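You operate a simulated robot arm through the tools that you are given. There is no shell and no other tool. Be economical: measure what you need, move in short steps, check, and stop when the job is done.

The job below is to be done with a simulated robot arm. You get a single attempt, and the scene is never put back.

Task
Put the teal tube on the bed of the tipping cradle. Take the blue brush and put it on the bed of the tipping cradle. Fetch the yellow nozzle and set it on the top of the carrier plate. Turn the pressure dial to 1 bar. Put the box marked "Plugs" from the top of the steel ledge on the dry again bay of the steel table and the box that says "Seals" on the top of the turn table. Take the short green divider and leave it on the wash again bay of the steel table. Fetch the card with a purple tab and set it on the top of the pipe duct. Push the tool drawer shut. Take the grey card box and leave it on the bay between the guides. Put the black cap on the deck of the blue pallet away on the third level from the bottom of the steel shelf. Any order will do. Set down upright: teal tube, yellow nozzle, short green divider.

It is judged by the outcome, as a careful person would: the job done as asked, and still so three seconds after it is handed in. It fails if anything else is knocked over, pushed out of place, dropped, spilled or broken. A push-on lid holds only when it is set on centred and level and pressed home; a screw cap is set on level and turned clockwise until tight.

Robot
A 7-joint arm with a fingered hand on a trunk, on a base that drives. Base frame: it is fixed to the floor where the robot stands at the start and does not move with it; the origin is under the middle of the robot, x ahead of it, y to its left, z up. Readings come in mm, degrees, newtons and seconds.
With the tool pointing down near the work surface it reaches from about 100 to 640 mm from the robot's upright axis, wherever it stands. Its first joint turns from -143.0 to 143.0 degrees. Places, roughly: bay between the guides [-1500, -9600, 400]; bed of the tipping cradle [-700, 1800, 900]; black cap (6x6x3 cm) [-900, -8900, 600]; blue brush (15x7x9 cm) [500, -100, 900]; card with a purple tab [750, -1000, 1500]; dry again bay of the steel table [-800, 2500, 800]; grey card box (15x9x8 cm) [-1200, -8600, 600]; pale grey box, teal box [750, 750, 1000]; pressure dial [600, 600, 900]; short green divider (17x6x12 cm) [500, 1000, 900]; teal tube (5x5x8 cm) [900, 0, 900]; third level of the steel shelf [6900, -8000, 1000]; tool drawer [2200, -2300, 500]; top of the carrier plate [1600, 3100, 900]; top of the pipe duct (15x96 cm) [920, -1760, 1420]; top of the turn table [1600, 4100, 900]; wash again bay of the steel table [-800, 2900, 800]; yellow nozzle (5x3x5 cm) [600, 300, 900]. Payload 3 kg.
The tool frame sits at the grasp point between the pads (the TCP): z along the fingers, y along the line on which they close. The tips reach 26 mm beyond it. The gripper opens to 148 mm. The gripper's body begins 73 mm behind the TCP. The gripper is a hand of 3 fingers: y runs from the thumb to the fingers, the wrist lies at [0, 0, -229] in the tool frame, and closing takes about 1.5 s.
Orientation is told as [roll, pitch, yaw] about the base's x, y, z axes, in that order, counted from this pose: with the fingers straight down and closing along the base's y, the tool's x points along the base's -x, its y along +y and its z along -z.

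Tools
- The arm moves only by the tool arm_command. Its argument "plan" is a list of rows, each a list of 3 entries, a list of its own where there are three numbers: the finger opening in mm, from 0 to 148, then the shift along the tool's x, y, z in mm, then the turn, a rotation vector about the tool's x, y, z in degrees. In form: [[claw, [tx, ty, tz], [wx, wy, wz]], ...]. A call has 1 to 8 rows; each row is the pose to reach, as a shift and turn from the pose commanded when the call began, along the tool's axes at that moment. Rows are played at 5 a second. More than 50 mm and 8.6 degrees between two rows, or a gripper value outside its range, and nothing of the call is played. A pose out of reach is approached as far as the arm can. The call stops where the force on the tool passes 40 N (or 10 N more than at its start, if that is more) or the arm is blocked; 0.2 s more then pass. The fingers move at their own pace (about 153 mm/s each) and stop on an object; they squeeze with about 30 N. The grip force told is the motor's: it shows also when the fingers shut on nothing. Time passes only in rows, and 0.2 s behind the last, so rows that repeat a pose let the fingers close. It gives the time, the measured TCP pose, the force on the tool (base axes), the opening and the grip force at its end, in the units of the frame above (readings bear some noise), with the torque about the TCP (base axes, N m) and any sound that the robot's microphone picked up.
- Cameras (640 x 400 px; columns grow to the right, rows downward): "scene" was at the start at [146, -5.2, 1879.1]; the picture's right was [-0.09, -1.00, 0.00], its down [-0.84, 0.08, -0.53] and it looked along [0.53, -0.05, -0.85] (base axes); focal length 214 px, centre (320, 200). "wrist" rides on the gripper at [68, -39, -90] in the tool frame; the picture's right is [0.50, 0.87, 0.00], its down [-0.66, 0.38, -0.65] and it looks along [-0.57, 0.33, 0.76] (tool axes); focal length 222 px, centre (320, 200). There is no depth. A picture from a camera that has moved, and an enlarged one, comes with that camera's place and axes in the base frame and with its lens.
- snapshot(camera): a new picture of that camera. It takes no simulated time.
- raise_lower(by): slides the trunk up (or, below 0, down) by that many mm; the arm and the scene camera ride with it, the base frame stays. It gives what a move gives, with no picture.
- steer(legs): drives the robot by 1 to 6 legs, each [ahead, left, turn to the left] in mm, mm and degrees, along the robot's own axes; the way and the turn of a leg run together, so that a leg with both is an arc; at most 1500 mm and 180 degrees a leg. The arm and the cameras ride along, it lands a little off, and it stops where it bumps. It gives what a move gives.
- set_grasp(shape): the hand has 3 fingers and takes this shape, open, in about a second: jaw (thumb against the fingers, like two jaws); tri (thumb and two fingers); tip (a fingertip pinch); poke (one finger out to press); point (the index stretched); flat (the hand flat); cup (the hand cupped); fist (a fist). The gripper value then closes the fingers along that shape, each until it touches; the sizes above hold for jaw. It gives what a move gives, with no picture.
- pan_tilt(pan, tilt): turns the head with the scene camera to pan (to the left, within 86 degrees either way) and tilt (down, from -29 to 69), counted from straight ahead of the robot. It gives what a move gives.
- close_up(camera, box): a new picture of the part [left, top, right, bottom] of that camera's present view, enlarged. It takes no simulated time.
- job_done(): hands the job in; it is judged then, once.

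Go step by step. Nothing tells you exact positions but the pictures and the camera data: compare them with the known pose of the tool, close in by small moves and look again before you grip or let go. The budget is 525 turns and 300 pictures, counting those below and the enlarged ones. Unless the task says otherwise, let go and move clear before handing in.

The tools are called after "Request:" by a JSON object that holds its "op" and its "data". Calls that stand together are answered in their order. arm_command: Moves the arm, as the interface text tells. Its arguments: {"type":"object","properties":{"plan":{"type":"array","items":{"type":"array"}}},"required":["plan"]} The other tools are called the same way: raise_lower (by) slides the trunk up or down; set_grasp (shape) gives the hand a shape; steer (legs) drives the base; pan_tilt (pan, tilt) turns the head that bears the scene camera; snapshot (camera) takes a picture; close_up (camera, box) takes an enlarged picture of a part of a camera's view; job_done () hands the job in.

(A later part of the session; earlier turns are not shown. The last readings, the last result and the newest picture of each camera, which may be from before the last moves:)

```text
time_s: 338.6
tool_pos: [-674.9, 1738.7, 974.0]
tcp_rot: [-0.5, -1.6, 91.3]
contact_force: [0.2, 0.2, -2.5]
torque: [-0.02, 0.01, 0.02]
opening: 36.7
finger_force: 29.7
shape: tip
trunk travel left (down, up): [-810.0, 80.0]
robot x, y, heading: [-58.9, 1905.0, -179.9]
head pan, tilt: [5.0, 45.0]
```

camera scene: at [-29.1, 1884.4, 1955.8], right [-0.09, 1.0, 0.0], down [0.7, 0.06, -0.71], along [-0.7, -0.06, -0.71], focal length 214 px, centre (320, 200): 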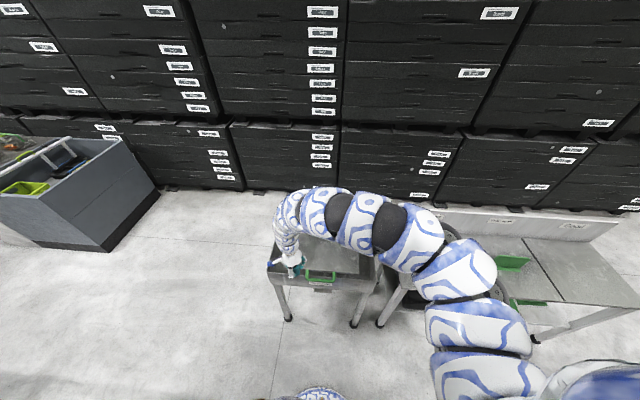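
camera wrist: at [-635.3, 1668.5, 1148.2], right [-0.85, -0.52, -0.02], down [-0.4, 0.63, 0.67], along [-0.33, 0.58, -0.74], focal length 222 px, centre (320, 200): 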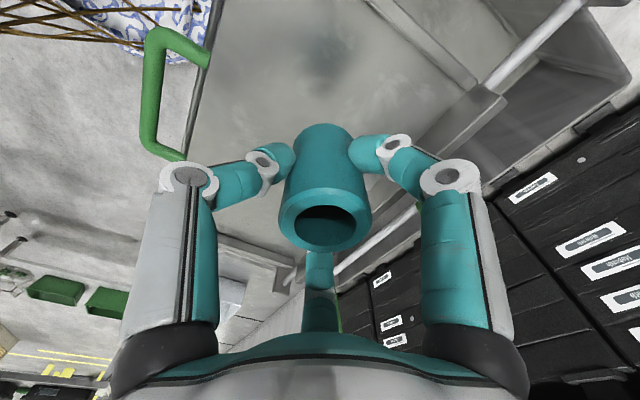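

Request:
{"op": "arm_command", "data": {"plan": [[20, [0, 0, 4], [0, 0, 0]], [20, [0, 0, 8], [0, 0, 0]], [20, [0, 0, 12], [0, 0, 0]], [20, [0, 0, 15], [0, 0, 0]], [20, [0, 0, 15], [0, 0, 0]]]}}

Request:
{"op": "close_up", "data": {"camera": "wrist", "box": [200, 20, 440, 260]}}

```text
time_s: 339.8
tool_pos: [-674.2, 1737.7, 957.4]
tcp_rot: [-0.6, -1.5, 91.4]
contact_force: [-0.4, 0.1, -1.2]
torque: [-0.01, 0.02, -0.01]
opening: 37.0
finger_force: 30.0
shape: tip
trunk travel left (down, up): [-810.0, 80.0]
robot x, y, heading: [-57.1, 1902.8, -179.4]
head pan, tilt: [5.0, 45.0]
```

```text
1.67 times, centred on (320, 140) of wrist
camera zoom: at [-634.4, 1669.3, 1046.0], right [-0.85, -0.52, -0.02], down [-0.4, 0.63, 0.67], along [-0.33, 0.58, -0.74], focal length 370 px, centre (320, 300)
```

zoom: 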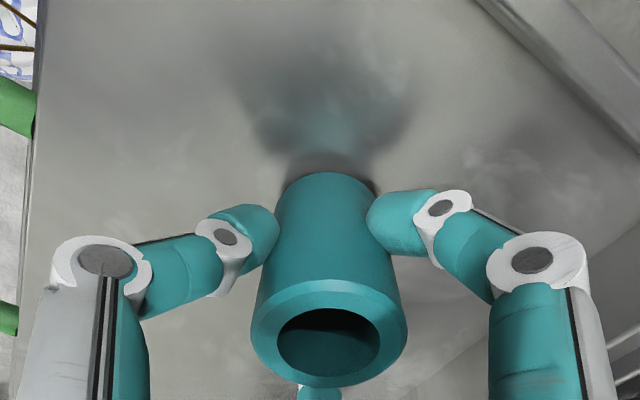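

Request:
{"op": "arm_command", "data": {"plan": [[20, [0, 0, 3], [0, 0, 0]], [20, [0, 0, 6], [0, 0, 0]], [20, [0, 0, 8], [0, 0, 0]], [20, [0, 0, 8], [0, 0, 0]]]}}

```text
time_s: 340.8
tool_pos: [-674.8, 1739.8, 950.7]
tcp_rot: [-0.5, -1.5, 91.3]
contact_force: [-0.5, 0.9, -2.2]
torque: [-0.01, 0.01, -0.01]
opening: 37.1
finger_force: 29.9
shape: tip
trunk travel left (down, up): [-810.0, 80.0]
robot x, y, heading: [-58.5, 1901.6, -179.6]
head pan, tilt: [5.0, 45.0]
```

Request:
{"op": "arm_command", "data": {"plan": [[20, [0, 0, 3], [0, 0, 0]], [20, [0, 0, 6], [0, 0, 0]], [20, [0, 0, 8], [0, 0, 0]], [20, [0, 0, 8], [0, 0, 0]]]}}

Request:
{"op": "close_up", "data": {"camera": "wrist", "box": [200, 20, 440, 260]}}

```text
time_s: 341.8
tool_pos: [-675.9, 1738.4, 945.5]
tcp_rot: [-0.1, -1.4, 91.4]
contact_force: [4.7, 2.6, 29.2]
torque: [0.09, -0.13, -0.01]
opening: 39.7
finger_force: 30.5
shape: tip
trunk travel left (down, up): [-810.0, 80.0]
robot x, y, heading: [-59.0, 1906.4, -179.7]
head pan, tilt: [5.0, 45.0]
stopped in row 4: the force on the tool passed its limit at 41 N (the readings are from after the stop); the commanded pose is now the measured one
```

```text
1.67 times, centred on (320, 140) of wrist
camera zoom: at [-634.4, 1669.0, 1033.9], right [-0.85, -0.52, -0.01], down [-0.4, 0.63, 0.67], along [-0.34, 0.58, -0.74], focal length 370 px, centre (320, 300)
```

zoom: 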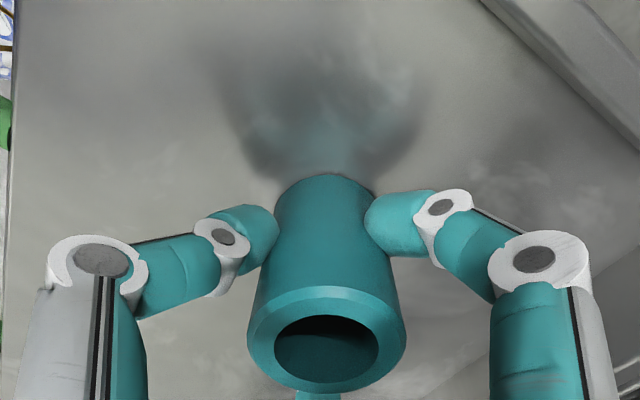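

Seated on the bed. Open gently and rise.

Request:
{"op": "arm_command", "data": {"plan": [[20, [0, 0, -2], [0, 0, 0]], [42, [0, 0, -2], [0, 0, 0]], [55, [0, 0, -2], [0, 0, 0]], [76, [0, 0, -2], [0, 0, 0]], [76, [0, 0, -20], [0, 0, 0]], [76, [0, 0, -60], [0, 0, 0]]]}}

Request:
{"op": "raise_lower", "data": {"by": 75}}

Request:
{"op": "snapshot", "data": {"camera": "wrist"}}

```text
time_s: 343.2
tool_pos: [-681.3, 1733.3, 998.6]
tcp_rot: [-0.4, -1.5, 91.4]
contact_force: [0.1, 0.0, -0.3]
torque: [0.0, -0.02, 0.01]
opening: 75.7
finger_force: 0.2
shape: tip
out of reach, approached as far as the arm can: row 6
trunk travel left (down, up): [-810.0, 80.0]
robot x, y, heading: [-57.7, 1904.0, -179.5]
head pan, tilt: [5.0, 45.0]
```

```text
time_s: 344.4
tool_pos: [-681.7, 1734.1, 1073.2]
tcp_rot: [-0.4, -1.5, 91.5]
contact_force: [0.3, 1.1, 0.4]
torque: [0.04, 0.02, -0.01]
opening: 75.4
finger_force: 0.0
shape: tip
trunk travel left (down, up): [-885.0, 5.0]
robot x, y, heading: [-61.7, 1905.7, -179.7]
head pan, tilt: [5.0, 45.0]
```

```text
163 pictures are left
camera wrist: at [-640.9, 1664.4, 1160.9], right [-0.85, -0.52, -0.02], down [-0.4, 0.63, 0.67], along [-0.34, 0.58, -0.74], focal length 222 px, centre (320, 200)
```

wrist: 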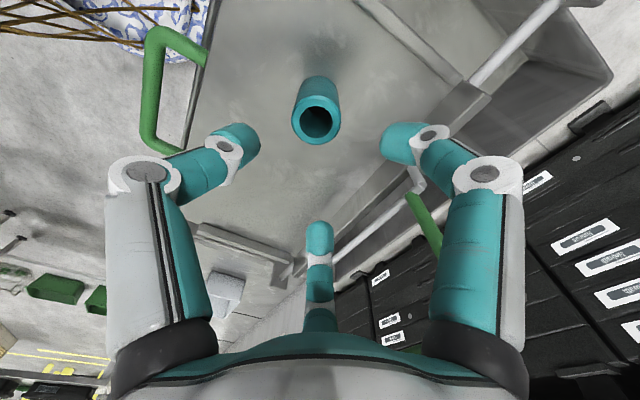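

The tube stands on the bed. Now go fetch the blue brush.

Request:
{"op": "steer", "data": {"legs": [[-200, 0, 0], [0, 0, -179.6], [-180, -600, 0], [-370, -1250, 0], [0, -350, 0], [200, 0, 0]]}}

Request:
{"op": "pan_tilt", "data": {"pan": 0, "tilt": 50}}

Request:
{"op": "snapshot", "data": {"camera": "scene"}}

Request:
{"op": "snapshot", "data": {"camera": "wrist"}}

```text
time_s: 365.7
tool_pos: [338.5, -147.2, 1071.7]
tcp_rot: [-0.6, -1.5, -90.9]
contact_force: [0.0, 0.0, 0.6]
torque: [0.01, 0.03, 0.02]
opening: 75.7
finger_force: 0.1
shape: tip
trunk travel left (down, up): [-885.0, 5.0]
robot x, y, heading: [-293.1, -293.0, -2.1]
head pan, tilt: [5.0, 45.0]
```

```text
time_s: 366.4
tool_pos: [337.9, -147.2, 1073.3]
tcp_rot: [-0.5, -1.5, -91.0]
contact_force: [-0.8, 0.8, 0.2]
torque: [-0.03, -0.02, 0.01]
opening: 75.9
finger_force: 0.2
shape: tip
trunk travel left (down, up): [-885.0, 5.0]
robot x, y, heading: [-294.1, -289.6, -2.3]
head pan, tilt: [0.0, 50.0]
```

```text
162 pictures are left
camera scene: at [-138.2, -297.4, 1949.0], right [-0.04, -1.0, 0.0], down [-0.77, 0.03, -0.64], along [0.64, -0.02, -0.77], focal length 214 px, centre (320, 200)
```

scene: 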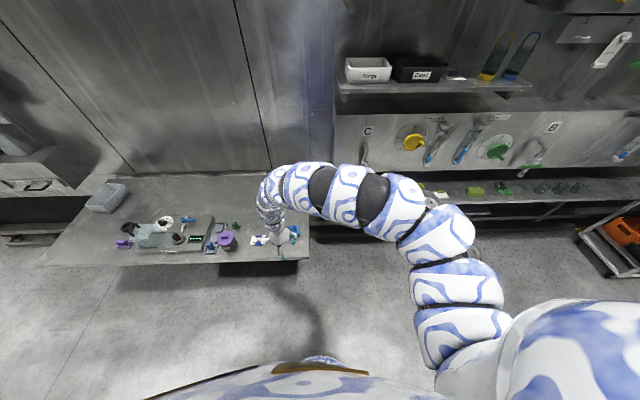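

```text
161 pictures are left
camera wrist: at [299.4, -76.8, 1161.1], right [0.87, 0.48, -0.02], down [0.37, -0.65, 0.67], along [0.31, -0.59, -0.74], focal length 222 px, centre (320, 200)
```

wrist: 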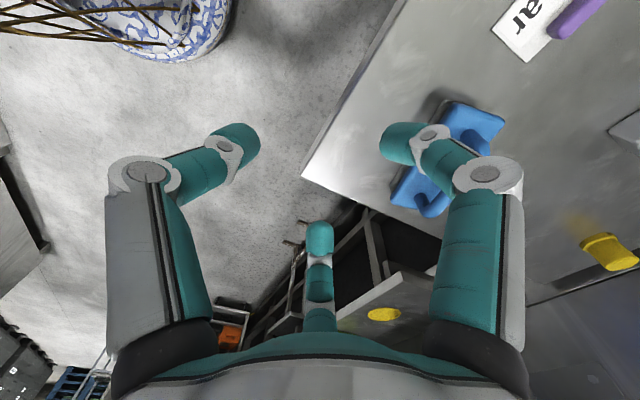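

Request:
{"op": "steer", "data": {"legs": [[146, 26, 2]]}}

Request:
{"op": "snapshot", "data": {"camera": "wrist"}}

Request:
{"op": "close_up", "data": {"camera": "wrist", "box": [220, 40, 420, 200]}}

```text
time_s: 367.8
tool_pos: [479.7, -103.2, 1070.8]
tcp_rot: [-0.5, -1.6, -89.1]
contact_force: [0.6, 0.4, -0.7]
torque: [-0.01, 0.03, 0.0]
opening: 75.8
finger_force: 0.1
shape: tip
trunk travel left (down, up): [-885.0, 5.0]
robot x, y, heading: [-140.2, -269.9, -0.2]
head pan, tilt: [0.0, 50.0]
```

```text
160 pictures are left
camera wrist: at [440.5, -34.2, 1160.1], right [0.86, 0.51, -0.02], down [0.39, -0.63, 0.67], along [0.33, -0.58, -0.74], focal length 222 px, centre (320, 200)
```

wrist: 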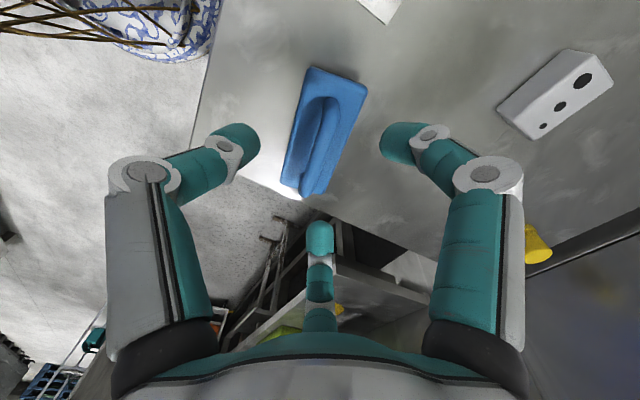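

```text
2.50 times, centred on (320, 120) of wrist
camera zoom: at [440.5, -34.2, 1160.1], right [0.86, 0.51, -0.02], down [0.39, -0.63, 0.67], along [0.33, -0.58, -0.74], focal length 555 px, centre (320, 400)
```

zoom: 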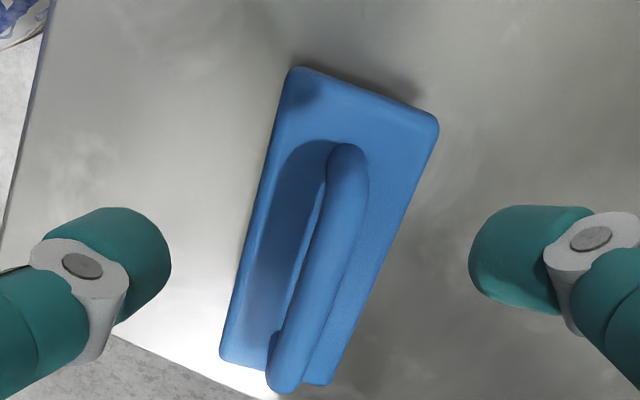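

Request:
{"op": "arm_command", "data": {"plan": [[76, [-10, 4, 10], [0, 0, -6]], [76, [-20, 8, 25], [0, 0, -12]], [76, [-28, 10, 55], [0, 0, -15.5]]]}}

Request:
{"op": "close_up", "data": {"camera": "wrist", "box": [200, 40, 440, 240]}}

```text
time_s: 368.6
tool_pos: [490.3, -131.5, 1016.2]
tcp_rot: [-0.7, -1.4, -73.7]
contact_force: [-0.4, -0.1, -0.4]
torque: [-0.02, 0.0, -0.03]
opening: 75.7
finger_force: 0.0
shape: tip
trunk travel left (down, up): [-885.0, 5.0]
robot x, y, heading: [-142.6, -271.0, -0.2]
head pan, tilt: [0.0, 50.0]
```

```text
2.00 times, centred on (320, 140) of wrist
camera zoom: at [433.4, -76.4, 1105.3], right [0.69, 0.72, -0.02], down [0.55, -0.5, 0.66], along [0.47, -0.47, -0.75], focal length 444 px, centre (320, 320)
```

zoom: 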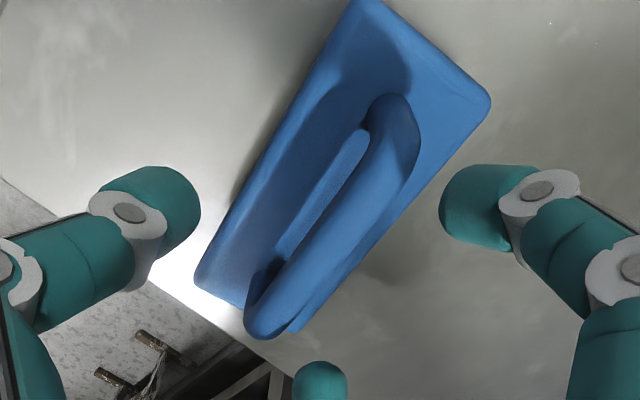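

Request:
{"op": "arm_command", "data": {"plan": [[76, [0, 0, 15], [0, 0, 0]], [76, [0, 0, 30], [0, 0, 0]], [76, [0, 0, 43], [0, 0, 0]]]}}

Request:
{"op": "close_up", "data": {"camera": "wrist", "box": [200, 40, 440, 240]}}

```text
time_s: 369.4
tool_pos: [488.7, -133.8, 974.4]
tcp_rot: [-0.7, -1.3, -73.6]
contact_force: [-0.5, 0.5, -0.2]
torque: [-0.02, 0.0, -0.02]
opening: 75.2
finger_force: 0.2
shape: tip
trunk travel left (down, up): [-885.0, 5.0]
robot x, y, heading: [-142.0, -271.7, -0.0]
head pan, tilt: [0.0, 50.0]
```

```text
2.00 times, centred on (320, 140) of wrist
camera zoom: at [433.1, -77.2, 1063.3], right [0.69, 0.72, -0.02], down [0.55, -0.51, 0.66], along [0.47, -0.47, -0.75], focal length 444 px, centre (320, 320)
```

zoom: 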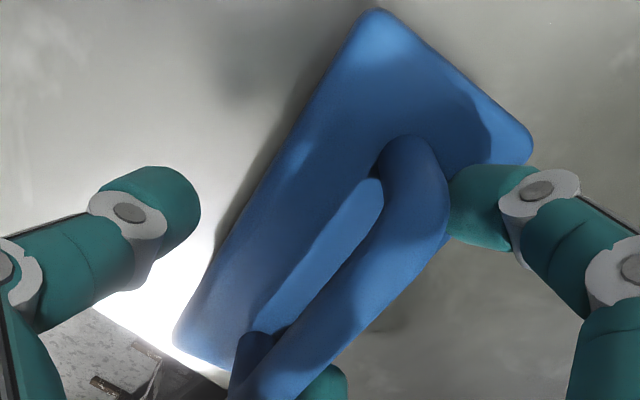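

Request:
{"op": "arm_command", "data": {"plan": [[50, [0, 0, 0], [0, 0, 0]], [0, [0, 0, 0], [0, 0, 0]], [0, [0, 0, 0], [0, 0, 0]], [0, [0, 0, 0], [0, 0, 0]], [0, [0, 0, 0], [0, 0, 0]]]}}

Request:
{"op": "snapshot", "data": {"camera": "wrist"}}

```text
time_s: 370.6
tool_pos: [489.1, -132.5, 975.7]
tcp_rot: [-0.8, -1.3, -73.6]
contact_force: [1.0, 0.8, -2.0]
torque: [-0.01, 0.04, 0.02]
opening: 3.8
finger_force: 29.9
shape: tip
trunk travel left (down, up): [-885.0, 5.0]
robot x, y, heading: [-148.0, -265.4, -0.2]
head pan, tilt: [0.0, 50.0]
```

```text
156 pictures are left
camera wrist: at [433.0, -77.1, 1063.8], right [0.69, 0.72, -0.02], down [0.55, -0.51, 0.66], along [0.47, -0.47, -0.75], focal length 222 px, centre (320, 200)
```

wrist: 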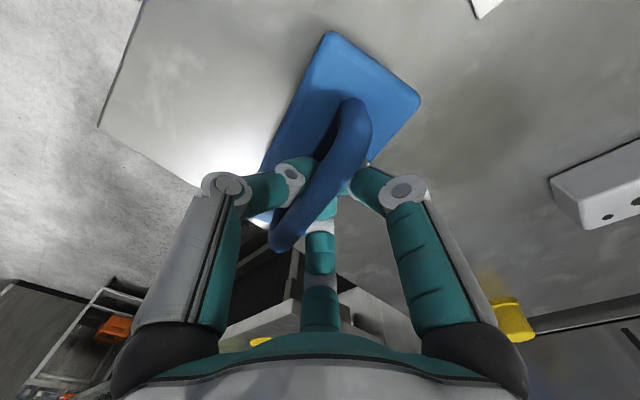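

Request:
{"op": "arm_command", "data": {"plan": [[0, [0, 0, -10], [0, 0, 0]], [0, [0, 0, -40], [0, 0, 0]], [0, [0, 0, -80], [0, 0, 0]], [0, [0, 0, -80], [0, 0, 0]]]}}

Request:
{"op": "snapshot", "data": {"camera": "wrist"}}

Request:
{"op": "close_up", "data": {"camera": "scene", "box": [240, 180, 360, 280]}}

```text
time_s: 371.6
tool_pos: [490.3, -130.5, 1055.3]
tcp_rot: [-0.7, -1.2, -73.6]
contact_force: [1.1, -0.4, -0.8]
torque: [0.02, 0.04, -0.02]
opening: 3.6
finger_force: 29.8
shape: tip
trunk travel left (down, up): [-885.0, 5.0]
robot x, y, heading: [-146.4, -270.6, -0.1]
head pan, tilt: [0.0, 50.0]
```

```text
155 pictures are left
camera wrist: at [433.4, -74.6, 1143.6], right [0.69, 0.72, -0.02], down [0.55, -0.51, 0.66], along [0.47, -0.47, -0.75], focal length 222 px, centre (320, 200)
```

wrist: 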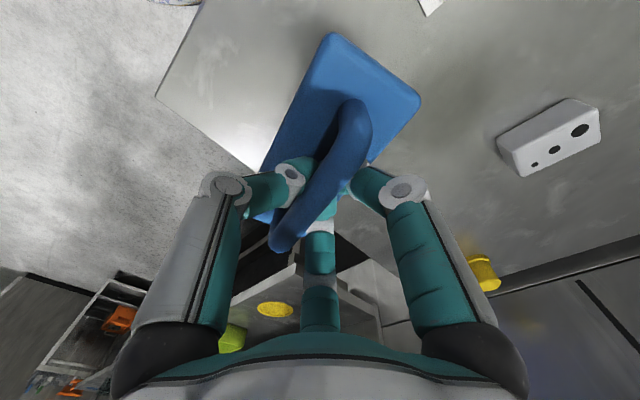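

```text
4.00 times, centred on (300, 230) of scene
camera zoom: at [10.1, -268.6, 1948.8], right [0.0, -1.0, 0.0], down [-0.77, 0.0, -0.64], along [0.64, 0.0, -0.77], focal length 858 px, centre (400, 80)
```

zoom: 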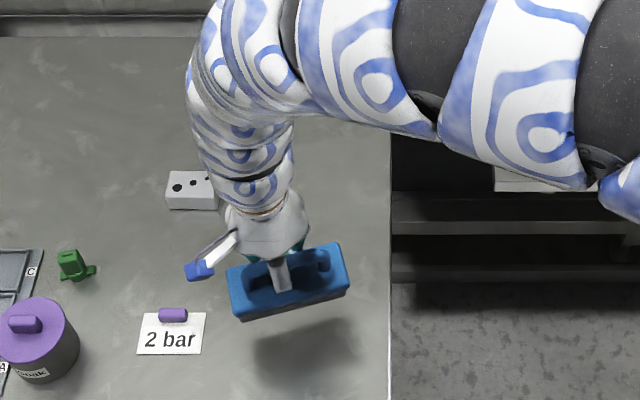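

Brush held. Carry it to the cradle.

Request:
{"op": "steer", "data": {"legs": [[-260, 20, 0], [0, 340, 0], [370, 1240, 0], [180, 720, 0], [0, 0, 100], [0, 0, 80]]}}

Request:
{"op": "steer", "data": {"legs": [[120, 0, 0]]}}

Request:
{"op": "snapshot", "data": {"camera": "wrist"}}

Request:
{"op": "snapshot", "data": {"camera": "scene"}}

```text
time_s: 392.7
tool_pos: [-467.6, 1886.4, 1055.7]
tcp_rot: [-0.8, -1.3, 108.0]
contact_force: [0.8, -0.7, -1.4]
torque: [0.03, 0.02, -0.02]
opening: 3.9
finger_force: 30.1
shape: tip
trunk travel left (down, up): [-885.0, 5.0]
robot x, y, heading: [161.8, 2043.4, -178.5]
head pan, tilt: [0.0, 50.0]
```

```text
time_s: 393.9
tool_pos: [-588.8, 1884.9, 1054.5]
tcp_rot: [-0.8, -1.3, 107.8]
contact_force: [0.0, -1.0, -1.6]
torque: [-0.01, -0.01, -0.03]
opening: 3.6
finger_force: 29.3
shape: tip
trunk travel left (down, up): [-885.0, 5.0]
robot x, y, heading: [42.1, 2041.8, -178.7]
head pan, tilt: [0.0, 50.0]
```

```text
153 pictures are left
camera wrist: at [-530.8, 1830.0, 1143.1], right [-0.67, -0.74, -0.02], down [-0.57, 0.49, 0.66], along [-0.48, 0.46, -0.75], focal length 222 px, centre (320, 200)
```

wrist: 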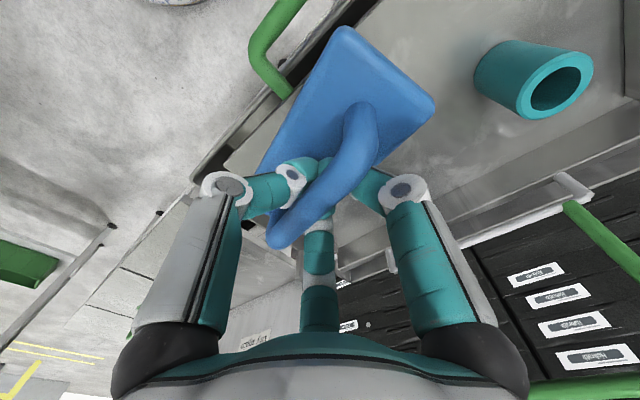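

```text
152 pictures are left
camera scene: at [-119.7, 2037.8, 1948.7], right [-0.02, 1.0, 0.0], down [0.77, 0.02, -0.64], along [-0.64, -0.01, -0.77], focal length 214 px, centre (320, 200)
```

scene: 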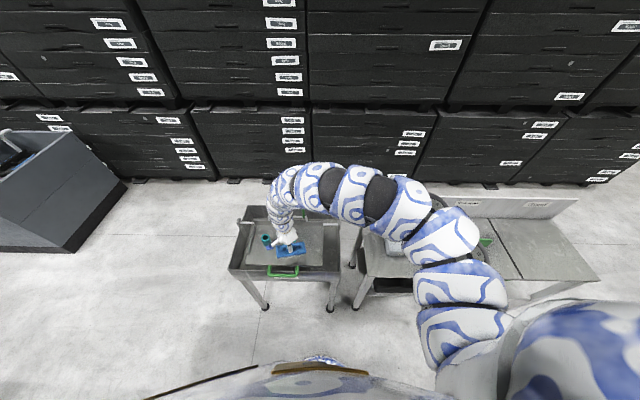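

Request:
{"op": "steer", "data": {"legs": [[86, -32, 0]]}}

Request:
{"op": "raise_lower", "data": {"by": -70}}

Request:
{"op": "snapshot", "data": {"camera": "wrist"}}

```text
time_s: 395.0
tool_pos: [-673.7, 1914.5, 1055.6]
tcp_rot: [-0.8, -1.3, 107.7]
contact_force: [0.2, 0.2, -2.6]
torque: [-0.01, -0.01, 0.03]
opening: 3.8
finger_force: 29.8
shape: tip
trunk travel left (down, up): [-885.0, 5.0]
robot x, y, heading: [-44.6, 2071.2, -178.4]
head pan, tilt: [0.0, 50.0]
```

```text
time_s: 396.1
tool_pos: [-673.6, 1915.0, 985.7]
tcp_rot: [-0.8, -1.3, 107.8]
contact_force: [0.2, 0.3, -1.3]
torque: [-0.01, 0.01, -0.01]
opening: 3.1
finger_force: 30.0
shape: tip
trunk travel left (down, up): [-815.0, 75.0]
robot x, y, heading: [-46.6, 2071.3, -178.7]
head pan, tilt: [0.0, 50.0]
```

```text
151 pictures are left
camera wrist: at [-616.1, 1860.8, 1074.1], right [-0.67, -0.74, -0.02], down [-0.56, 0.49, 0.66], along [-0.48, 0.46, -0.75], focal length 222 px, centre (320, 200)
```

wrist: 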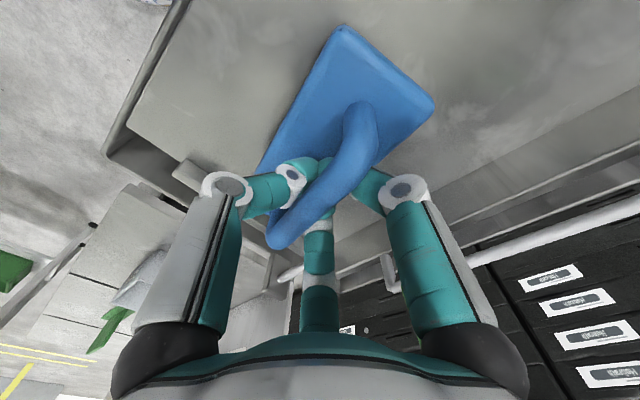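

Request:
{"op": "arm_command", "data": {"plan": [[0, [0, 0, 4], [0, 0, 0]], [0, [0, 0, 8], [0, 0, 0]], [0, [0, 0, 12], [0, 0, 0]], [0, [0, 0, 14], [0, 0, 0]], [0, [0, 0, 14], [0, 0, 0]]]}}

Request:
{"op": "arm_command", "data": {"plan": [[0, [0, 0, 2], [0, 0, 0]], [0, [0, 0, 4], [0, 0, 0]], [0, [0, 0, 5], [0, 0, 0]], [0, [0, 0, 5], [0, 0, 0]]]}}

```text
time_s: 397.3
tool_pos: [-673.1, 1915.1, 972.6]
tcp_rot: [-0.8, -1.4, 107.9]
contact_force: [-0.8, 0.2, -0.5]
torque: [0.03, 0.03, 0.02]
opening: 3.2
finger_force: 29.5
shape: tip
trunk travel left (down, up): [-815.0, 75.0]
robot x, y, heading: [-42.7, 2072.7, -178.8]
head pan, tilt: [0.0, 50.0]
```

```text
time_s: 398.3
tool_pos: [-674.0, 1915.7, 965.8]
tcp_rot: [-0.8, -1.2, 107.8]
contact_force: [-1.0, 0.7, -2.2]
torque: [0.01, 0.01, 0.03]
opening: 3.4
finger_force: 30.2
shape: tip
trunk travel left (down, up): [-815.0, 75.0]
robot x, y, heading: [-46.5, 2072.2, -178.8]
head pan, tilt: [0.0, 50.0]
```

Request:
{"op": "arm_command", "data": {"plan": [[0, [0, 0, 2], [0, 0, 0]], [0, [0, 0, 4], [0, 0, 0]], [0, [0, 0, 6], [0, 0, 0]], [0, [0, 0, 6], [0, 0, 0]]]}}

Request:
{"op": "close_up", "data": {"camera": "wrist", "box": [200, 0, 460, 260]}}

```text
time_s: 399.3
tool_pos: [-672.6, 1915.7, 960.5]
tcp_rot: [-0.8, -1.3, 107.9]
contact_force: [-0.8, -0.7, -0.2]
torque: [0.04, -0.03, -0.01]
opening: 3.3
finger_force: 30.4
shape: tip
trunk travel left (down, up): [-815.0, 75.0]
robot x, y, heading: [-42.2, 2070.2, -178.6]
head pan, tilt: [0.0, 50.0]
```

```text
1.54 times, centred on (330, 130) of wrist
camera zoom: at [-615.4, 1861.1, 1049.0], right [-0.67, -0.74, -0.02], down [-0.56, 0.49, 0.66], along [-0.48, 0.46, -0.75], focal length 342 px, centre (305, 308)
```

zoom: 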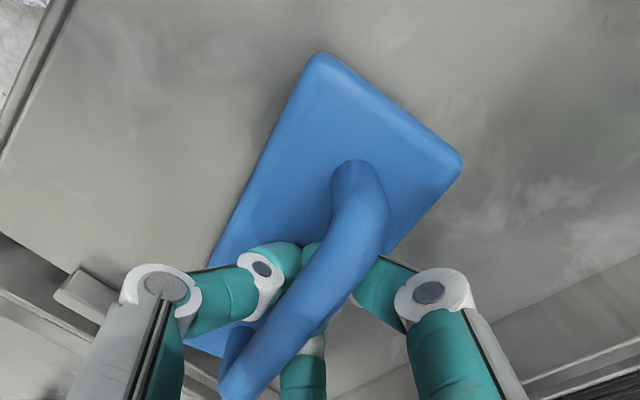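

Request:
{"op": "arm_command", "data": {"plan": [[0, [0, 0, 2], [0, 0, 0]], [0, [0, 0, 4], [0, 0, 0]], [0, [0, 0, 6], [0, 0, 0]], [0, [0, 0, 6], [0, 0, 0]]]}}

```text
time_s: 400.1
tool_pos: [-673.9, 1916.7, 958.0]
tcp_rot: [-0.6, -1.3, 107.8]
contact_force: [7.6, 3.3, 32.6]
torque: [0.06, -0.38, 0.03]
opening: 5.0
finger_force: 29.7
shape: tip
trunk travel left (down, up): [-815.0, 75.0]
robot x, y, heading: [-42.2, 2072.7, -179.0]
head pan, tilt: [0.0, 50.0]
stopped in row 4: the force on the tool passed its limit at 41 N (the readings are from after the stop); the commanded pose is now the measured one
```

Seated. Open and rise.

Request:
{"op": "arm_command", "data": {"plan": [[0, [0, 0, -2], [0, 0, 0]], [20, [0, 0, -2], [0, 0, 0]], [50, [0, 0, -2], [0, 0, 0]], [76, [0, 0, -2], [0, 0, 0]], [76, [0, 0, -20], [0, 0, 0]], [76, [0, 0, -45], [0, 0, 0]]]}}

Request:
{"op": "raise_lower", "data": {"by": 70}}

Request:
{"op": "snapshot", "data": {"camera": "wrist"}}

```text
time_s: 401.5
tool_pos: [-677.3, 1912.9, 999.6]
tcp_rot: [-0.9, -1.2, 107.8]
contact_force: [-0.5, -0.3, -1.2]
torque: [0.01, -0.01, -0.01]
opening: 75.4
finger_force: 0.0
shape: tip
trunk travel left (down, up): [-815.0, 75.0]
robot x, y, heading: [-41.9, 2069.7, -178.7]
head pan, tilt: [0.0, 50.0]
```

```text
time_s: 402.6
tool_pos: [-674.8, 1912.8, 1070.0]
tcp_rot: [-0.8, -1.2, 107.8]
contact_force: [0.7, -0.2, -0.2]
torque: [0.0, -0.01, 0.02]
opening: 75.6
finger_force: 0.0
shape: tip
trunk travel left (down, up): [-885.0, 5.0]
robot x, y, heading: [-40.3, 2075.1, -178.5]
head pan, tilt: [0.0, 50.0]
```

```text
149 pictures are left
camera wrist: at [-618.8, 1858.4, 1158.1], right [-0.67, -0.74, -0.02], down [-0.56, 0.49, 0.66], along [-0.48, 0.46, -0.75], focal length 222 px, centre (320, 200)
```

wrist: 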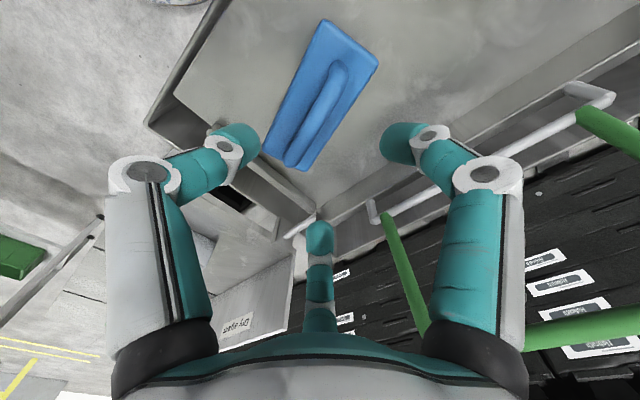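

Both items are on the cradle bed. Next the purple-tab card on the high shelf to the right. Drive there and look.

Request:
{"op": "steer", "data": {"legs": [[-200, 0, 0], [0, 0, 178.5], [-190, -700, 0], [-390, -1300, 0], [0, -800, 0]]}}

Request:
{"op": "pan_tilt", "data": {"pan": -20, "tilt": 25}}

Request:
{"op": "snapshot", "data": {"camera": "scene"}}

```text
time_s: 425.2
tool_pos: [-62.6, -585.0, 1069.0]
tcp_rot: [-0.8, -1.2, -78.8]
contact_force: [-0.3, -0.1, -0.2]
torque: [0.03, 0.0, -0.01]
opening: 75.7
finger_force: 0.1
shape: tip
trunk travel left (down, up): [-885.0, 5.0]
robot x, y, heading: [-711.4, -671.9, -5.3]
head pan, tilt: [0.0, 50.0]
```

```text
time_s: 426.1
tool_pos: [-64.1, -587.1, 1069.0]
tcp_rot: [-0.9, -1.2, -78.8]
contact_force: [0.3, 0.2, 0.6]
torque: [-0.02, 0.03, -0.01]
opening: 75.6
finger_force: 0.0
shape: tip
trunk travel left (down, up): [-885.0, 5.0]
robot x, y, heading: [-713.1, -668.6, -5.2]
head pan, tilt: [-20.0, 25.0]
```

```text
148 pictures are left
camera scene: at [-550.0, -715.5, 1986.4], right [-0.43, -0.9, 0.0], down [-0.38, 0.18, -0.91], along [0.82, -0.39, -0.42], focal length 214 px, centre (320, 200)
```

scene: 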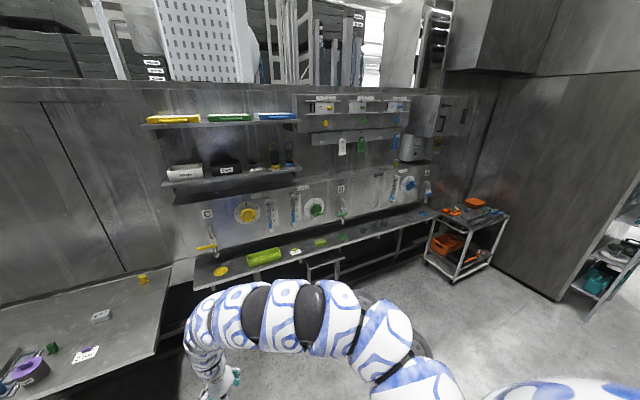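

Request:
{"op": "close_up", "data": {"camera": "scene", "box": [140, 85, 300, 205]}}

Request:
{"op": "close_up", "data": {"camera": "scene", "box": [280, 75, 440, 195]}}

```text
3.33 times, centred on (220, 145) of scene
camera zoom: at [-550.0, -715.5, 1986.4], right [-0.43, -0.9, 0.0], down [-0.38, 0.18, -0.91], along [0.82, -0.39, -0.42], focal length 715 px, centre (653, 383)
```

zoom: 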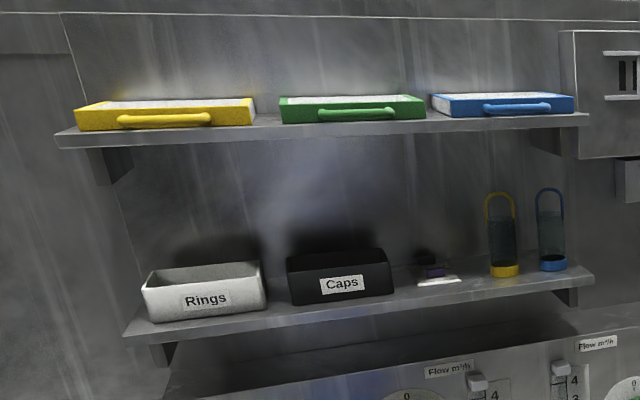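

```text
3.33 times, centred on (360, 135) of scene
camera zoom: at [-550.0, -715.5, 1986.4], right [-0.43, -0.9, 0.0], down [-0.38, 0.18, -0.91], along [0.82, -0.39, -0.42], focal length 715 px, centre (187, 417)
```

zoom: 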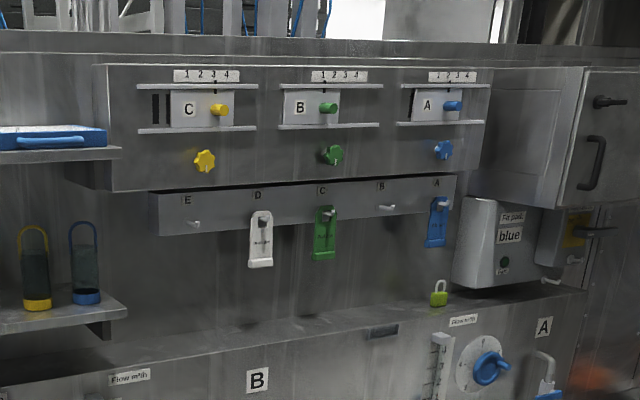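

The card lies on the shelf near (815, −912, 1590), next to the Caps box. I'll drive in front of it and look closer.

Request:
{"op": "steer", "data": {"legs": [[0, 0, 5.2], [560, -240, 0]]}}

Request:
{"op": "pan_tilt", "data": {"pan": 0, "tilt": 20}}

Request:
{"op": "snapshot", "data": {"camera": "scene"}}

Request:
{"op": "close_up", "data": {"camera": "scene", "box": [270, 160, 370, 230]}}

```text
time_s: 430.0
tool_pos: [476.1, -772.3, 1069.5]
tcp_rot: [-0.8, -1.3, -73.9]
contact_force: [0.3, 0.6, -0.5]
torque: [0.01, 0.02, 0.01]
opening: 75.6
finger_force: 0.0
shape: tip
trunk travel left (down, up): [-885.0, 5.0]
robot x, y, heading: [-158.0, -911.7, -0.4]
head pan, tilt: [-20.0, 25.0]
```

```text
time_s: 430.9
tool_pos: [475.1, -773.0, 1069.5]
tcp_rot: [-0.8, -1.4, -74.0]
contact_force: [0.3, -0.3, -0.1]
torque: [0.0, -0.01, 0.0]
opening: 75.7
finger_force: 0.1
shape: tip
trunk travel left (down, up): [-885.0, 5.0]
robot x, y, heading: [-160.2, -911.0, -0.7]
head pan, tilt: [0.0, 20.0]
```

```text
145 pictures are left
camera scene: at [9.0, -911.0, 1994.5], right [-0.01, -1.0, 0.0], down [-0.34, 0.0, -0.94], along [0.94, -0.01, -0.34], focal length 214 px, centre (320, 200)
```

scene: 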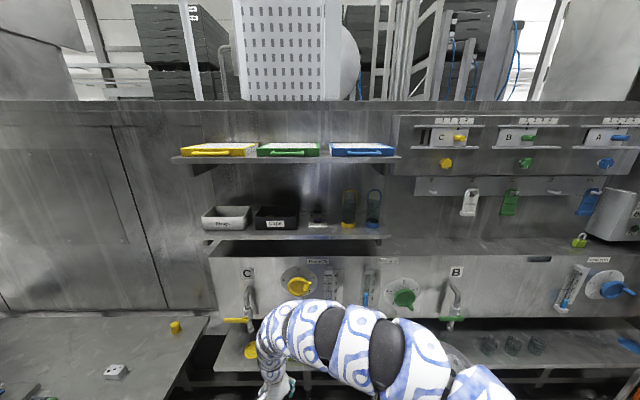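

```text
5.71 times, centred on (320, 195) of scene
camera zoom: at [9.0, -911.0, 1994.5], right [-0.01, -1.0, 0.0], down [-0.34, 0.0, -0.94], along [0.94, -0.01, -0.34], focal length 1226 px, centre (320, 229)
```

zoom: 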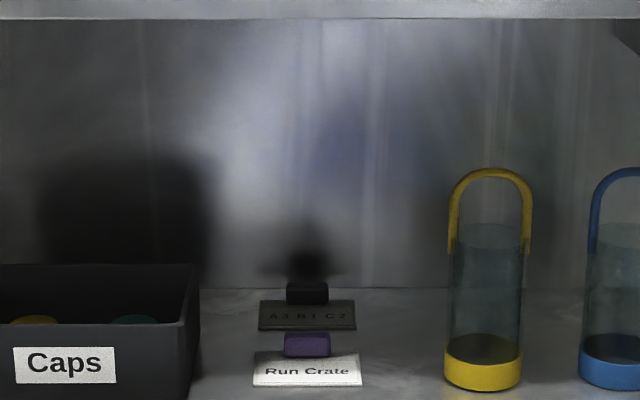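

The front card "Run Crate" has the purple tab. I'll approach with the tool pitched 45° down-forward, thumb up. First turn the hand.

Request:
{"op": "arm_command", "data": {"plan": [[60, [0, 0, 0], [0, 0, -8.5]], [60, [0, 0, 0], [0, 0, -17]], [60, [0, 0, 0], [0, 0, -25.5]], [60, [0, 0, 0], [0, 0, -34]], [60, [0, 0, 0], [0, 0, -42.5]], [60, [0, 0, 0], [0, 0, -51]], [60, [0, 0, 0], [0, 0, -59.5]], [60, [0, 0, 0], [0, 0, -68]]]}}

Request:
{"op": "arm_command", "data": {"plan": [[60, [0, 0, 0], [0, 0, -8.5]], [60, [0, 0, 0], [0, 0, -17]], [60, [0, 0, 0], [0, 0, -25.5]], [60, [0, 0, 0], [0, 0, -34]], [60, [0, 0, 0], [0, 0, -42.5]], [60, [0, 0, 0], [0, 0, -51]], [60, [0, 0, 0], [0, 0, -59.5]], [60, [0, 0, 0], [0, 0, -68]]]}}

Request:
{"op": "arm_command", "data": {"plan": [[60, [0, 0, 0], [0, 0, -8.5]], [60, [0, 0, 0], [0, 0, -17]], [60, [0, 0, 0], [0, 0, -25.5]], [60, [0, 0, 0], [0, 0, -28]]]}}

```text
time_s: 432.6
tool_pos: [476.5, -771.9, 1069.5]
tcp_rot: [-1.5, 0.3, -5.8]
contact_force: [0.0, -0.4, 0.2]
torque: [0.03, -0.01, -0.02]
opening: 60.2
finger_force: 0.1
shape: tip
trunk travel left (down, up): [-885.0, 5.0]
robot x, y, heading: [-162.4, -907.5, -0.8]
head pan, tilt: [0.0, 20.0]
```

```text
time_s: 434.4
tool_pos: [475.4, -771.9, 1069.6]
tcp_rot: [-0.4, 1.6, 62.2]
contact_force: [0.3, -0.2, -0.5]
torque: [-0.03, -0.01, -0.02]
opening: 60.2
finger_force: 0.1
shape: tip
trunk travel left (down, up): [-885.0, 5.0]
robot x, y, heading: [-163.4, -909.5, -0.3]
head pan, tilt: [0.0, 20.0]
```

```text
time_s: 435.4
tool_pos: [477.0, -771.5, 1070.5]
tcp_rot: [0.4, 1.3, 90.2]
contact_force: [-0.4, -0.2, -1.1]
torque: [0.02, 0.0, 0.02]
opening: 60.4
finger_force: 0.0
shape: tip
trunk travel left (down, up): [-885.0, 5.0]
robot x, y, heading: [-167.2, -911.0, -0.5]
head pan, tilt: [0.0, 20.0]
```

Now pitch the tool forward 45° in steps, about its x axis.

Request:
{"op": "arm_command", "data": {"plan": [[60, [0, 0, 0], [8, 0, 0]], [60, [0, 0, 0], [16, 0, 0]], [60, [0, 0, 0], [24, 0, 0]], [60, [0, 0, 0], [32, 0, 0]], [60, [0, 0, 0], [40, 0, 0]], [60, [0, 0, 0], [45, 0, 0]]]}}

```text
time_s: 436.9
tool_pos: [580.8, -644.8, 1157.3]
tcp_rot: [-43.6, 2.1, 89.4]
contact_force: [-0.4, -0.8, -0.5]
torque: [-0.03, 0.0, -0.02]
opening: 60.0
finger_force: 0.1
shape: tip
out of reach, approached as far as the arm can: row 1, 2, 3, 4, 5, 6
trunk travel left (down, up): [-885.0, 5.0]
robot x, y, heading: [-162.7, -911.9, -0.3]
head pan, tilt: [0.0, 20.0]
```

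Request:
{"op": "arm_command", "data": {"plan": [[60, [0, -34, -36], [0, 0, 0]], [60, [0, -68, -72], [0, 0, 0]], [60, [0, -102, -108], [0, 0, 0]], [60, [0, -136, -144], [0, 0, 0]]]}}

Request:
{"op": "snapshot", "data": {"camera": "scene"}}

```text
time_s: 437.9
tool_pos: [643.2, -572.3, 1327.8]
tcp_rot: [-44.6, 1.6, 90.1]
contact_force: [0.6, -0.4, 0.1]
torque: [0.03, -0.05, 0.03]
opening: 60.3
finger_force: 0.0
shape: tip
out of reach, approached as far as the arm can: row 1, 2, 3, 4
trunk travel left (down, up): [-885.0, 5.0]
robot x, y, heading: [-161.8, -909.4, -0.3]
head pan, tilt: [0.0, 20.0]
```

```text
143 pictures are left
camera scene: at [8.3, -911.4, 1994.6], right [-0.01, -1.0, 0.0], down [-0.34, 0.0, -0.94], along [0.94, -0.01, -0.34], focal length 214 px, centre (320, 200)
```

scene: 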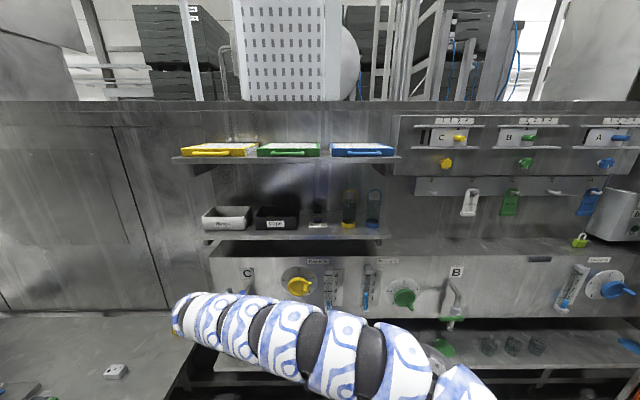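

Request:
{"op": "arm_command", "data": {"plan": [[60, [0, -34, -36], [0, 0, 0]], [60, [0, -68, -72], [0, 0, 0]], [60, [0, -102, -108], [0, 0, 0]], [60, [0, -136, -144], [0, 0, 0]], [60, [0, -170, -180], [0, 0, 0]], [60, [0, -190, -200], [0, 0, 0]]]}}

```text
time_s: 439.2
tool_pos: [637.4, -569.8, 1602.4]
tcp_rot: [-44.6, 1.5, 90.2]
contact_force: [0.1, 0.8, 0.6]
torque: [-0.03, -0.01, 0.0]
opening: 59.8
finger_force: 0.0
shape: tip
out of reach, approached as far as the arm can: row 1, 2, 3
trunk travel left (down, up): [-885.0, 5.0]
robot x, y, heading: [-160.9, -908.9, -0.5]
head pan, tilt: [0.0, 20.0]
```

The arm now works at shelf height. Raise to 1660 and drive sideways so the hand faces the card.

Request:
{"op": "arm_command", "data": {"plan": [[60, [0, -21, -21], [0, 0, 0]], [60, [0, -42, -42], [0, 0, 0]]]}}

Request:
{"op": "steer", "data": {"legs": [[0, -340, 0]]}}

Request:
{"op": "snapshot", "data": {"camera": "wrist"}}

Request:
{"op": "pan_tilt", "data": {"pan": 25, "tilt": 20}}

Request:
{"op": "snapshot", "data": {"camera": "scene"}}

```text
time_s: 439.9
tool_pos: [639.6, -569.4, 1662.0]
tcp_rot: [-44.6, 1.5, 89.9]
contact_force: [0.3, -0.1, -0.2]
torque: [-0.01, 0.02, -0.01]
opening: 59.8
finger_force: 0.0
shape: tip
trunk travel left (down, up): [-885.0, 5.0]
robot x, y, heading: [-162.1, -911.1, -0.3]
head pan, tilt: [0.0, 20.0]
```

```text
time_s: 442.1
tool_pos: [635.1, -910.4, 1663.3]
tcp_rot: [-44.6, 1.4, 89.9]
contact_force: [-0.3, -0.2, 0.2]
torque: [0.05, -0.04, 0.01]
opening: 60.0
finger_force: 0.1
shape: tip
trunk travel left (down, up): [-885.0, 5.0]
robot x, y, heading: [-162.7, -1248.2, -0.5]
head pan, tilt: [0.0, 20.0]
```

```text
142 pictures are left
camera wrist: at [599.5, -976.2, 1754.7], right [-0.62, -0.52, -0.6], down [-0.73, 0.66, 0.18], along [0.3, 0.55, -0.78], focal length 222 px, centre (320, 200)
```

wrist: 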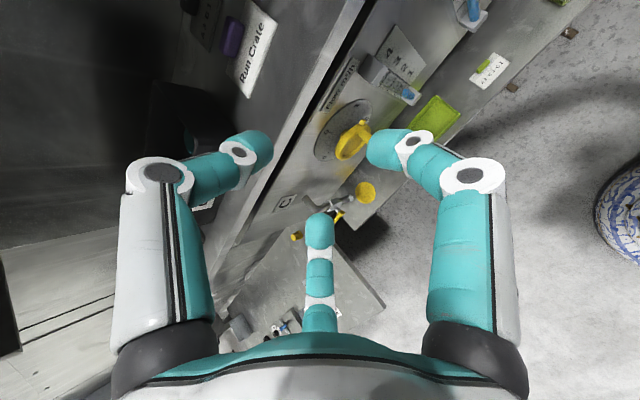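

```text
time_s: 443.0
tool_pos: [634.8, -909.7, 1662.1]
tcp_rot: [-44.7, 1.6, 89.9]
contact_force: [-0.2, -0.2, -0.3]
torque: [0.02, 0.03, 0.01]
opening: 60.1
finger_force: 0.2
shape: tip
trunk travel left (down, up): [-885.0, 5.0]
robot x, y, heading: [-164.6, -1248.3, -0.5]
head pan, tilt: [25.0, 20.0]
```

```text
141 pictures are left
camera scene: at [-2.4, -1212.7, 1994.5], right [0.41, -0.91, 0.0], down [-0.31, -0.14, -0.94], along [0.86, 0.39, -0.34], focal length 214 px, centre (320, 200)
```

scene: 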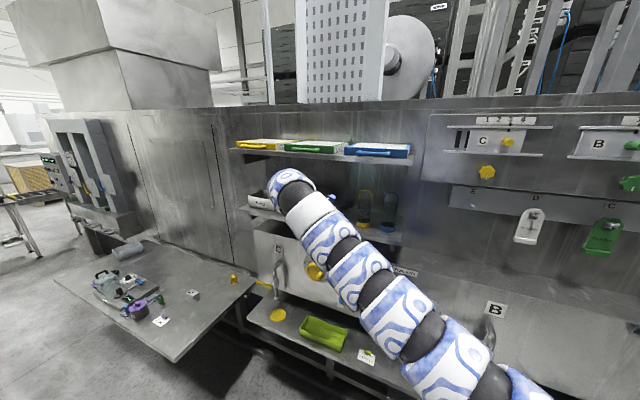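

Request:
{"op": "steer", "data": {"legs": [[150, 0, 0.3]]}}

Request:
{"op": "snapshot", "data": {"camera": "wrist"}}

Request:
{"op": "close_up", "data": {"camera": "scene", "box": [230, 120, 410, 260]}}

```text
time_s: 444.3
tool_pos: [785.4, -908.0, 1661.3]
tcp_rot: [-44.5, 1.4, 90.3]
contact_force: [0.7, -0.2, -0.3]
torque: [0.0, 0.04, -0.01]
opening: 60.0
finger_force: 0.0
shape: tip
trunk travel left (down, up): [-885.0, 5.0]
robot x, y, heading: [-14.6, -1251.5, -0.2]
head pan, tilt: [25.0, 20.0]
```

```text
140 pictures are left
camera wrist: at [751.0, -972.7, 1753.4], right [-0.61, -0.52, -0.59], down [-0.73, 0.66, 0.18], along [0.3, 0.55, -0.78], focal length 222 px, centre (320, 200)
```

wrist: 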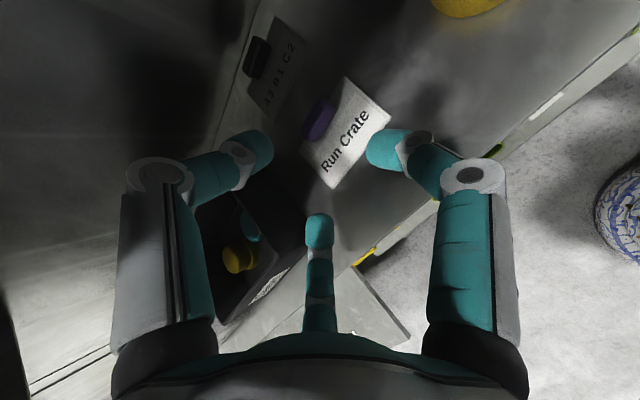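

```text
2.86 times, centred on (320, 190) of scene
camera zoom: at [150.3, -1212.6, 1994.3], right [0.42, -0.91, 0.0], down [-0.31, -0.14, -0.94], along [0.85, 0.39, -0.34], focal length 613 px, centre (320, 229)
```

zoom: 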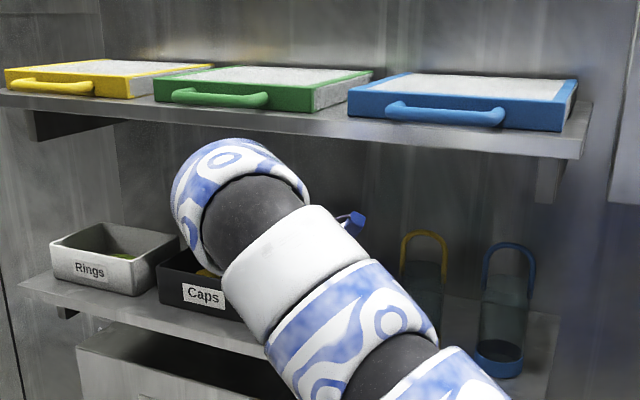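

Request:
{"op": "arm_command", "data": {"plan": [[56, [7, -16, 0], [0, 0, 0]], [56, [7, -16, 20], [0, 0, 0]], [56, [7, -16, 38], [0, 0, 0]]]}}

Request:
{"op": "snapshot", "data": {"camera": "wrist"}}

```text
time_s: 445.1
tool_pos: [821.6, -914.2, 1645.2]
tcp_rot: [-44.5, 1.4, 90.2]
contact_force: [-0.7, 0.2, 0.0]
torque: [0.01, -0.02, -0.01]
opening: 56.3
finger_force: 0.1
shape: tip
trunk travel left (down, up): [-885.0, 5.0]
robot x, y, heading: [-16.0, -1252.1, -0.3]
head pan, tilt: [25.0, 20.0]
```

```text
138 pictures are left
camera wrist: at [786.6, -979.5, 1738.2], right [-0.61, -0.52, -0.59], down [-0.73, 0.66, 0.18], along [0.3, 0.55, -0.78], focal length 222 px, centre (320, 200)
```

wrist: 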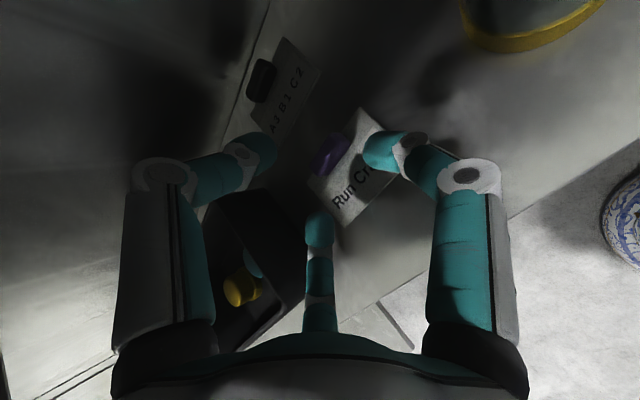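

Triangulated: tab at about (860, −911, 1591). Continue closer.

Request:
{"op": "arm_command", "data": {"plan": [[56, [-3, -4, 12], [0, 0, 0]], [56, [-3, -4, 24], [0, 0, 0]], [56, [-3, -4, 34], [0, 0, 0]]]}}

Request:
{"op": "snapshot", "data": {"camera": "wrist"}}

Request:
{"op": "close_up", "data": {"camera": "wrist", "box": [220, 90, 440, 260]}}

```text
time_s: 445.9
tool_pos: [848.9, -910.8, 1623.2]
tcp_rot: [-44.6, 1.4, 90.4]
contact_force: [0.5, 0.0, 0.3]
torque: [0.03, 0.01, 0.0]
opening: 56.1
finger_force: 0.0
shape: tip
trunk travel left (down, up): [-885.0, 5.0]
robot x, y, heading: [-11.9, -1255.8, -0.1]
head pan, tilt: [25.0, 20.0]
```

```text
137 pictures are left
camera wrist: at [813.4, -976.7, 1716.4], right [-0.61, -0.52, -0.6], down [-0.73, 0.66, 0.18], along [0.3, 0.55, -0.78], focal length 222 px, centre (320, 200)
```

wrist: 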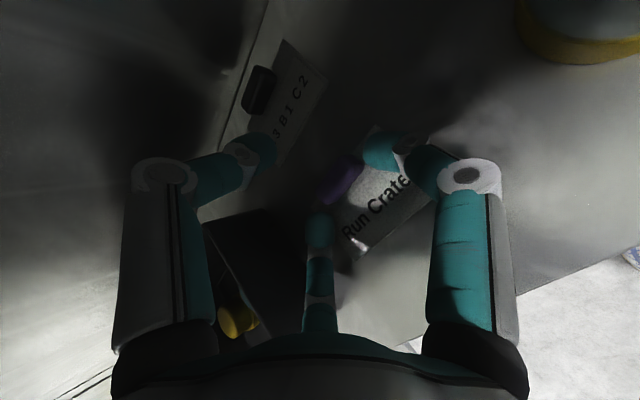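

```text
2.35 times, centred on (330, 175) of wrist
camera zoom: at [813.4, -976.7, 1716.4], right [-0.61, -0.52, -0.6], down [-0.73, 0.66, 0.18], along [0.3, 0.55, -0.78], focal length 523 px, centre (296, 259)
```

zoom: 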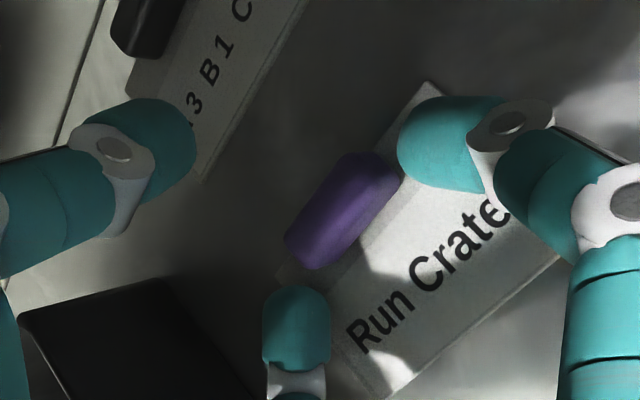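

Request:
{"op": "arm_command", "data": {"plan": [[56, [0, 0, 5], [0, 0, 0]], [56, [0, 0, 10], [0, 0, 0]], [30, [0, 0, 10], [0, 0, 0]], [0, [0, 0, 10], [0, 0, 0]], [0, [0, 0, 10], [0, 0, 0]], [0, [0, 0, 10], [0, 0, 0]], [0, [0, 0, 10], [0, 0, 0]]]}}

Request:
{"op": "close_up", "data": {"camera": "wrist", "box": [220, 90, 440, 260]}}

```text
time_s: 447.5
tool_pos: [855.5, -910.9, 1616.7]
tcp_rot: [-44.6, 1.6, 90.3]
contact_force: [0.5, 1.0, -0.2]
torque: [0.0, -0.02, -0.01]
opening: 12.1
finger_force: 29.9
shape: tip
trunk travel left (down, up): [-885.0, 5.0]
robot x, y, heading: [-13.7, -1251.1, -0.0]
head pan, tilt: [25.0, 20.0]
```

```text
2.35 times, centred on (330, 175) of wrist
camera zoom: at [820.7, -976.9, 1709.8], right [-0.61, -0.52, -0.6], down [-0.73, 0.66, 0.18], along [0.3, 0.55, -0.78], focal length 523 px, centre (296, 259)
```

zoom: 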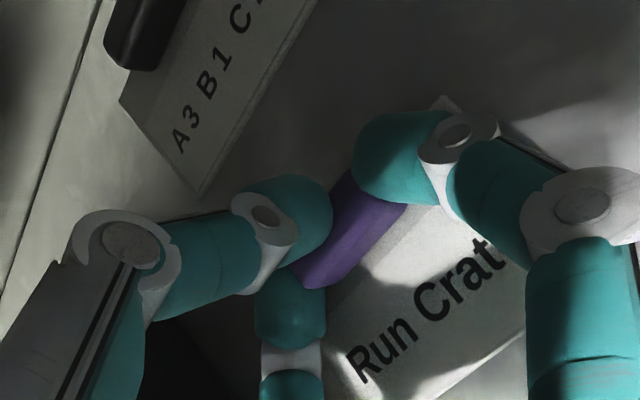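

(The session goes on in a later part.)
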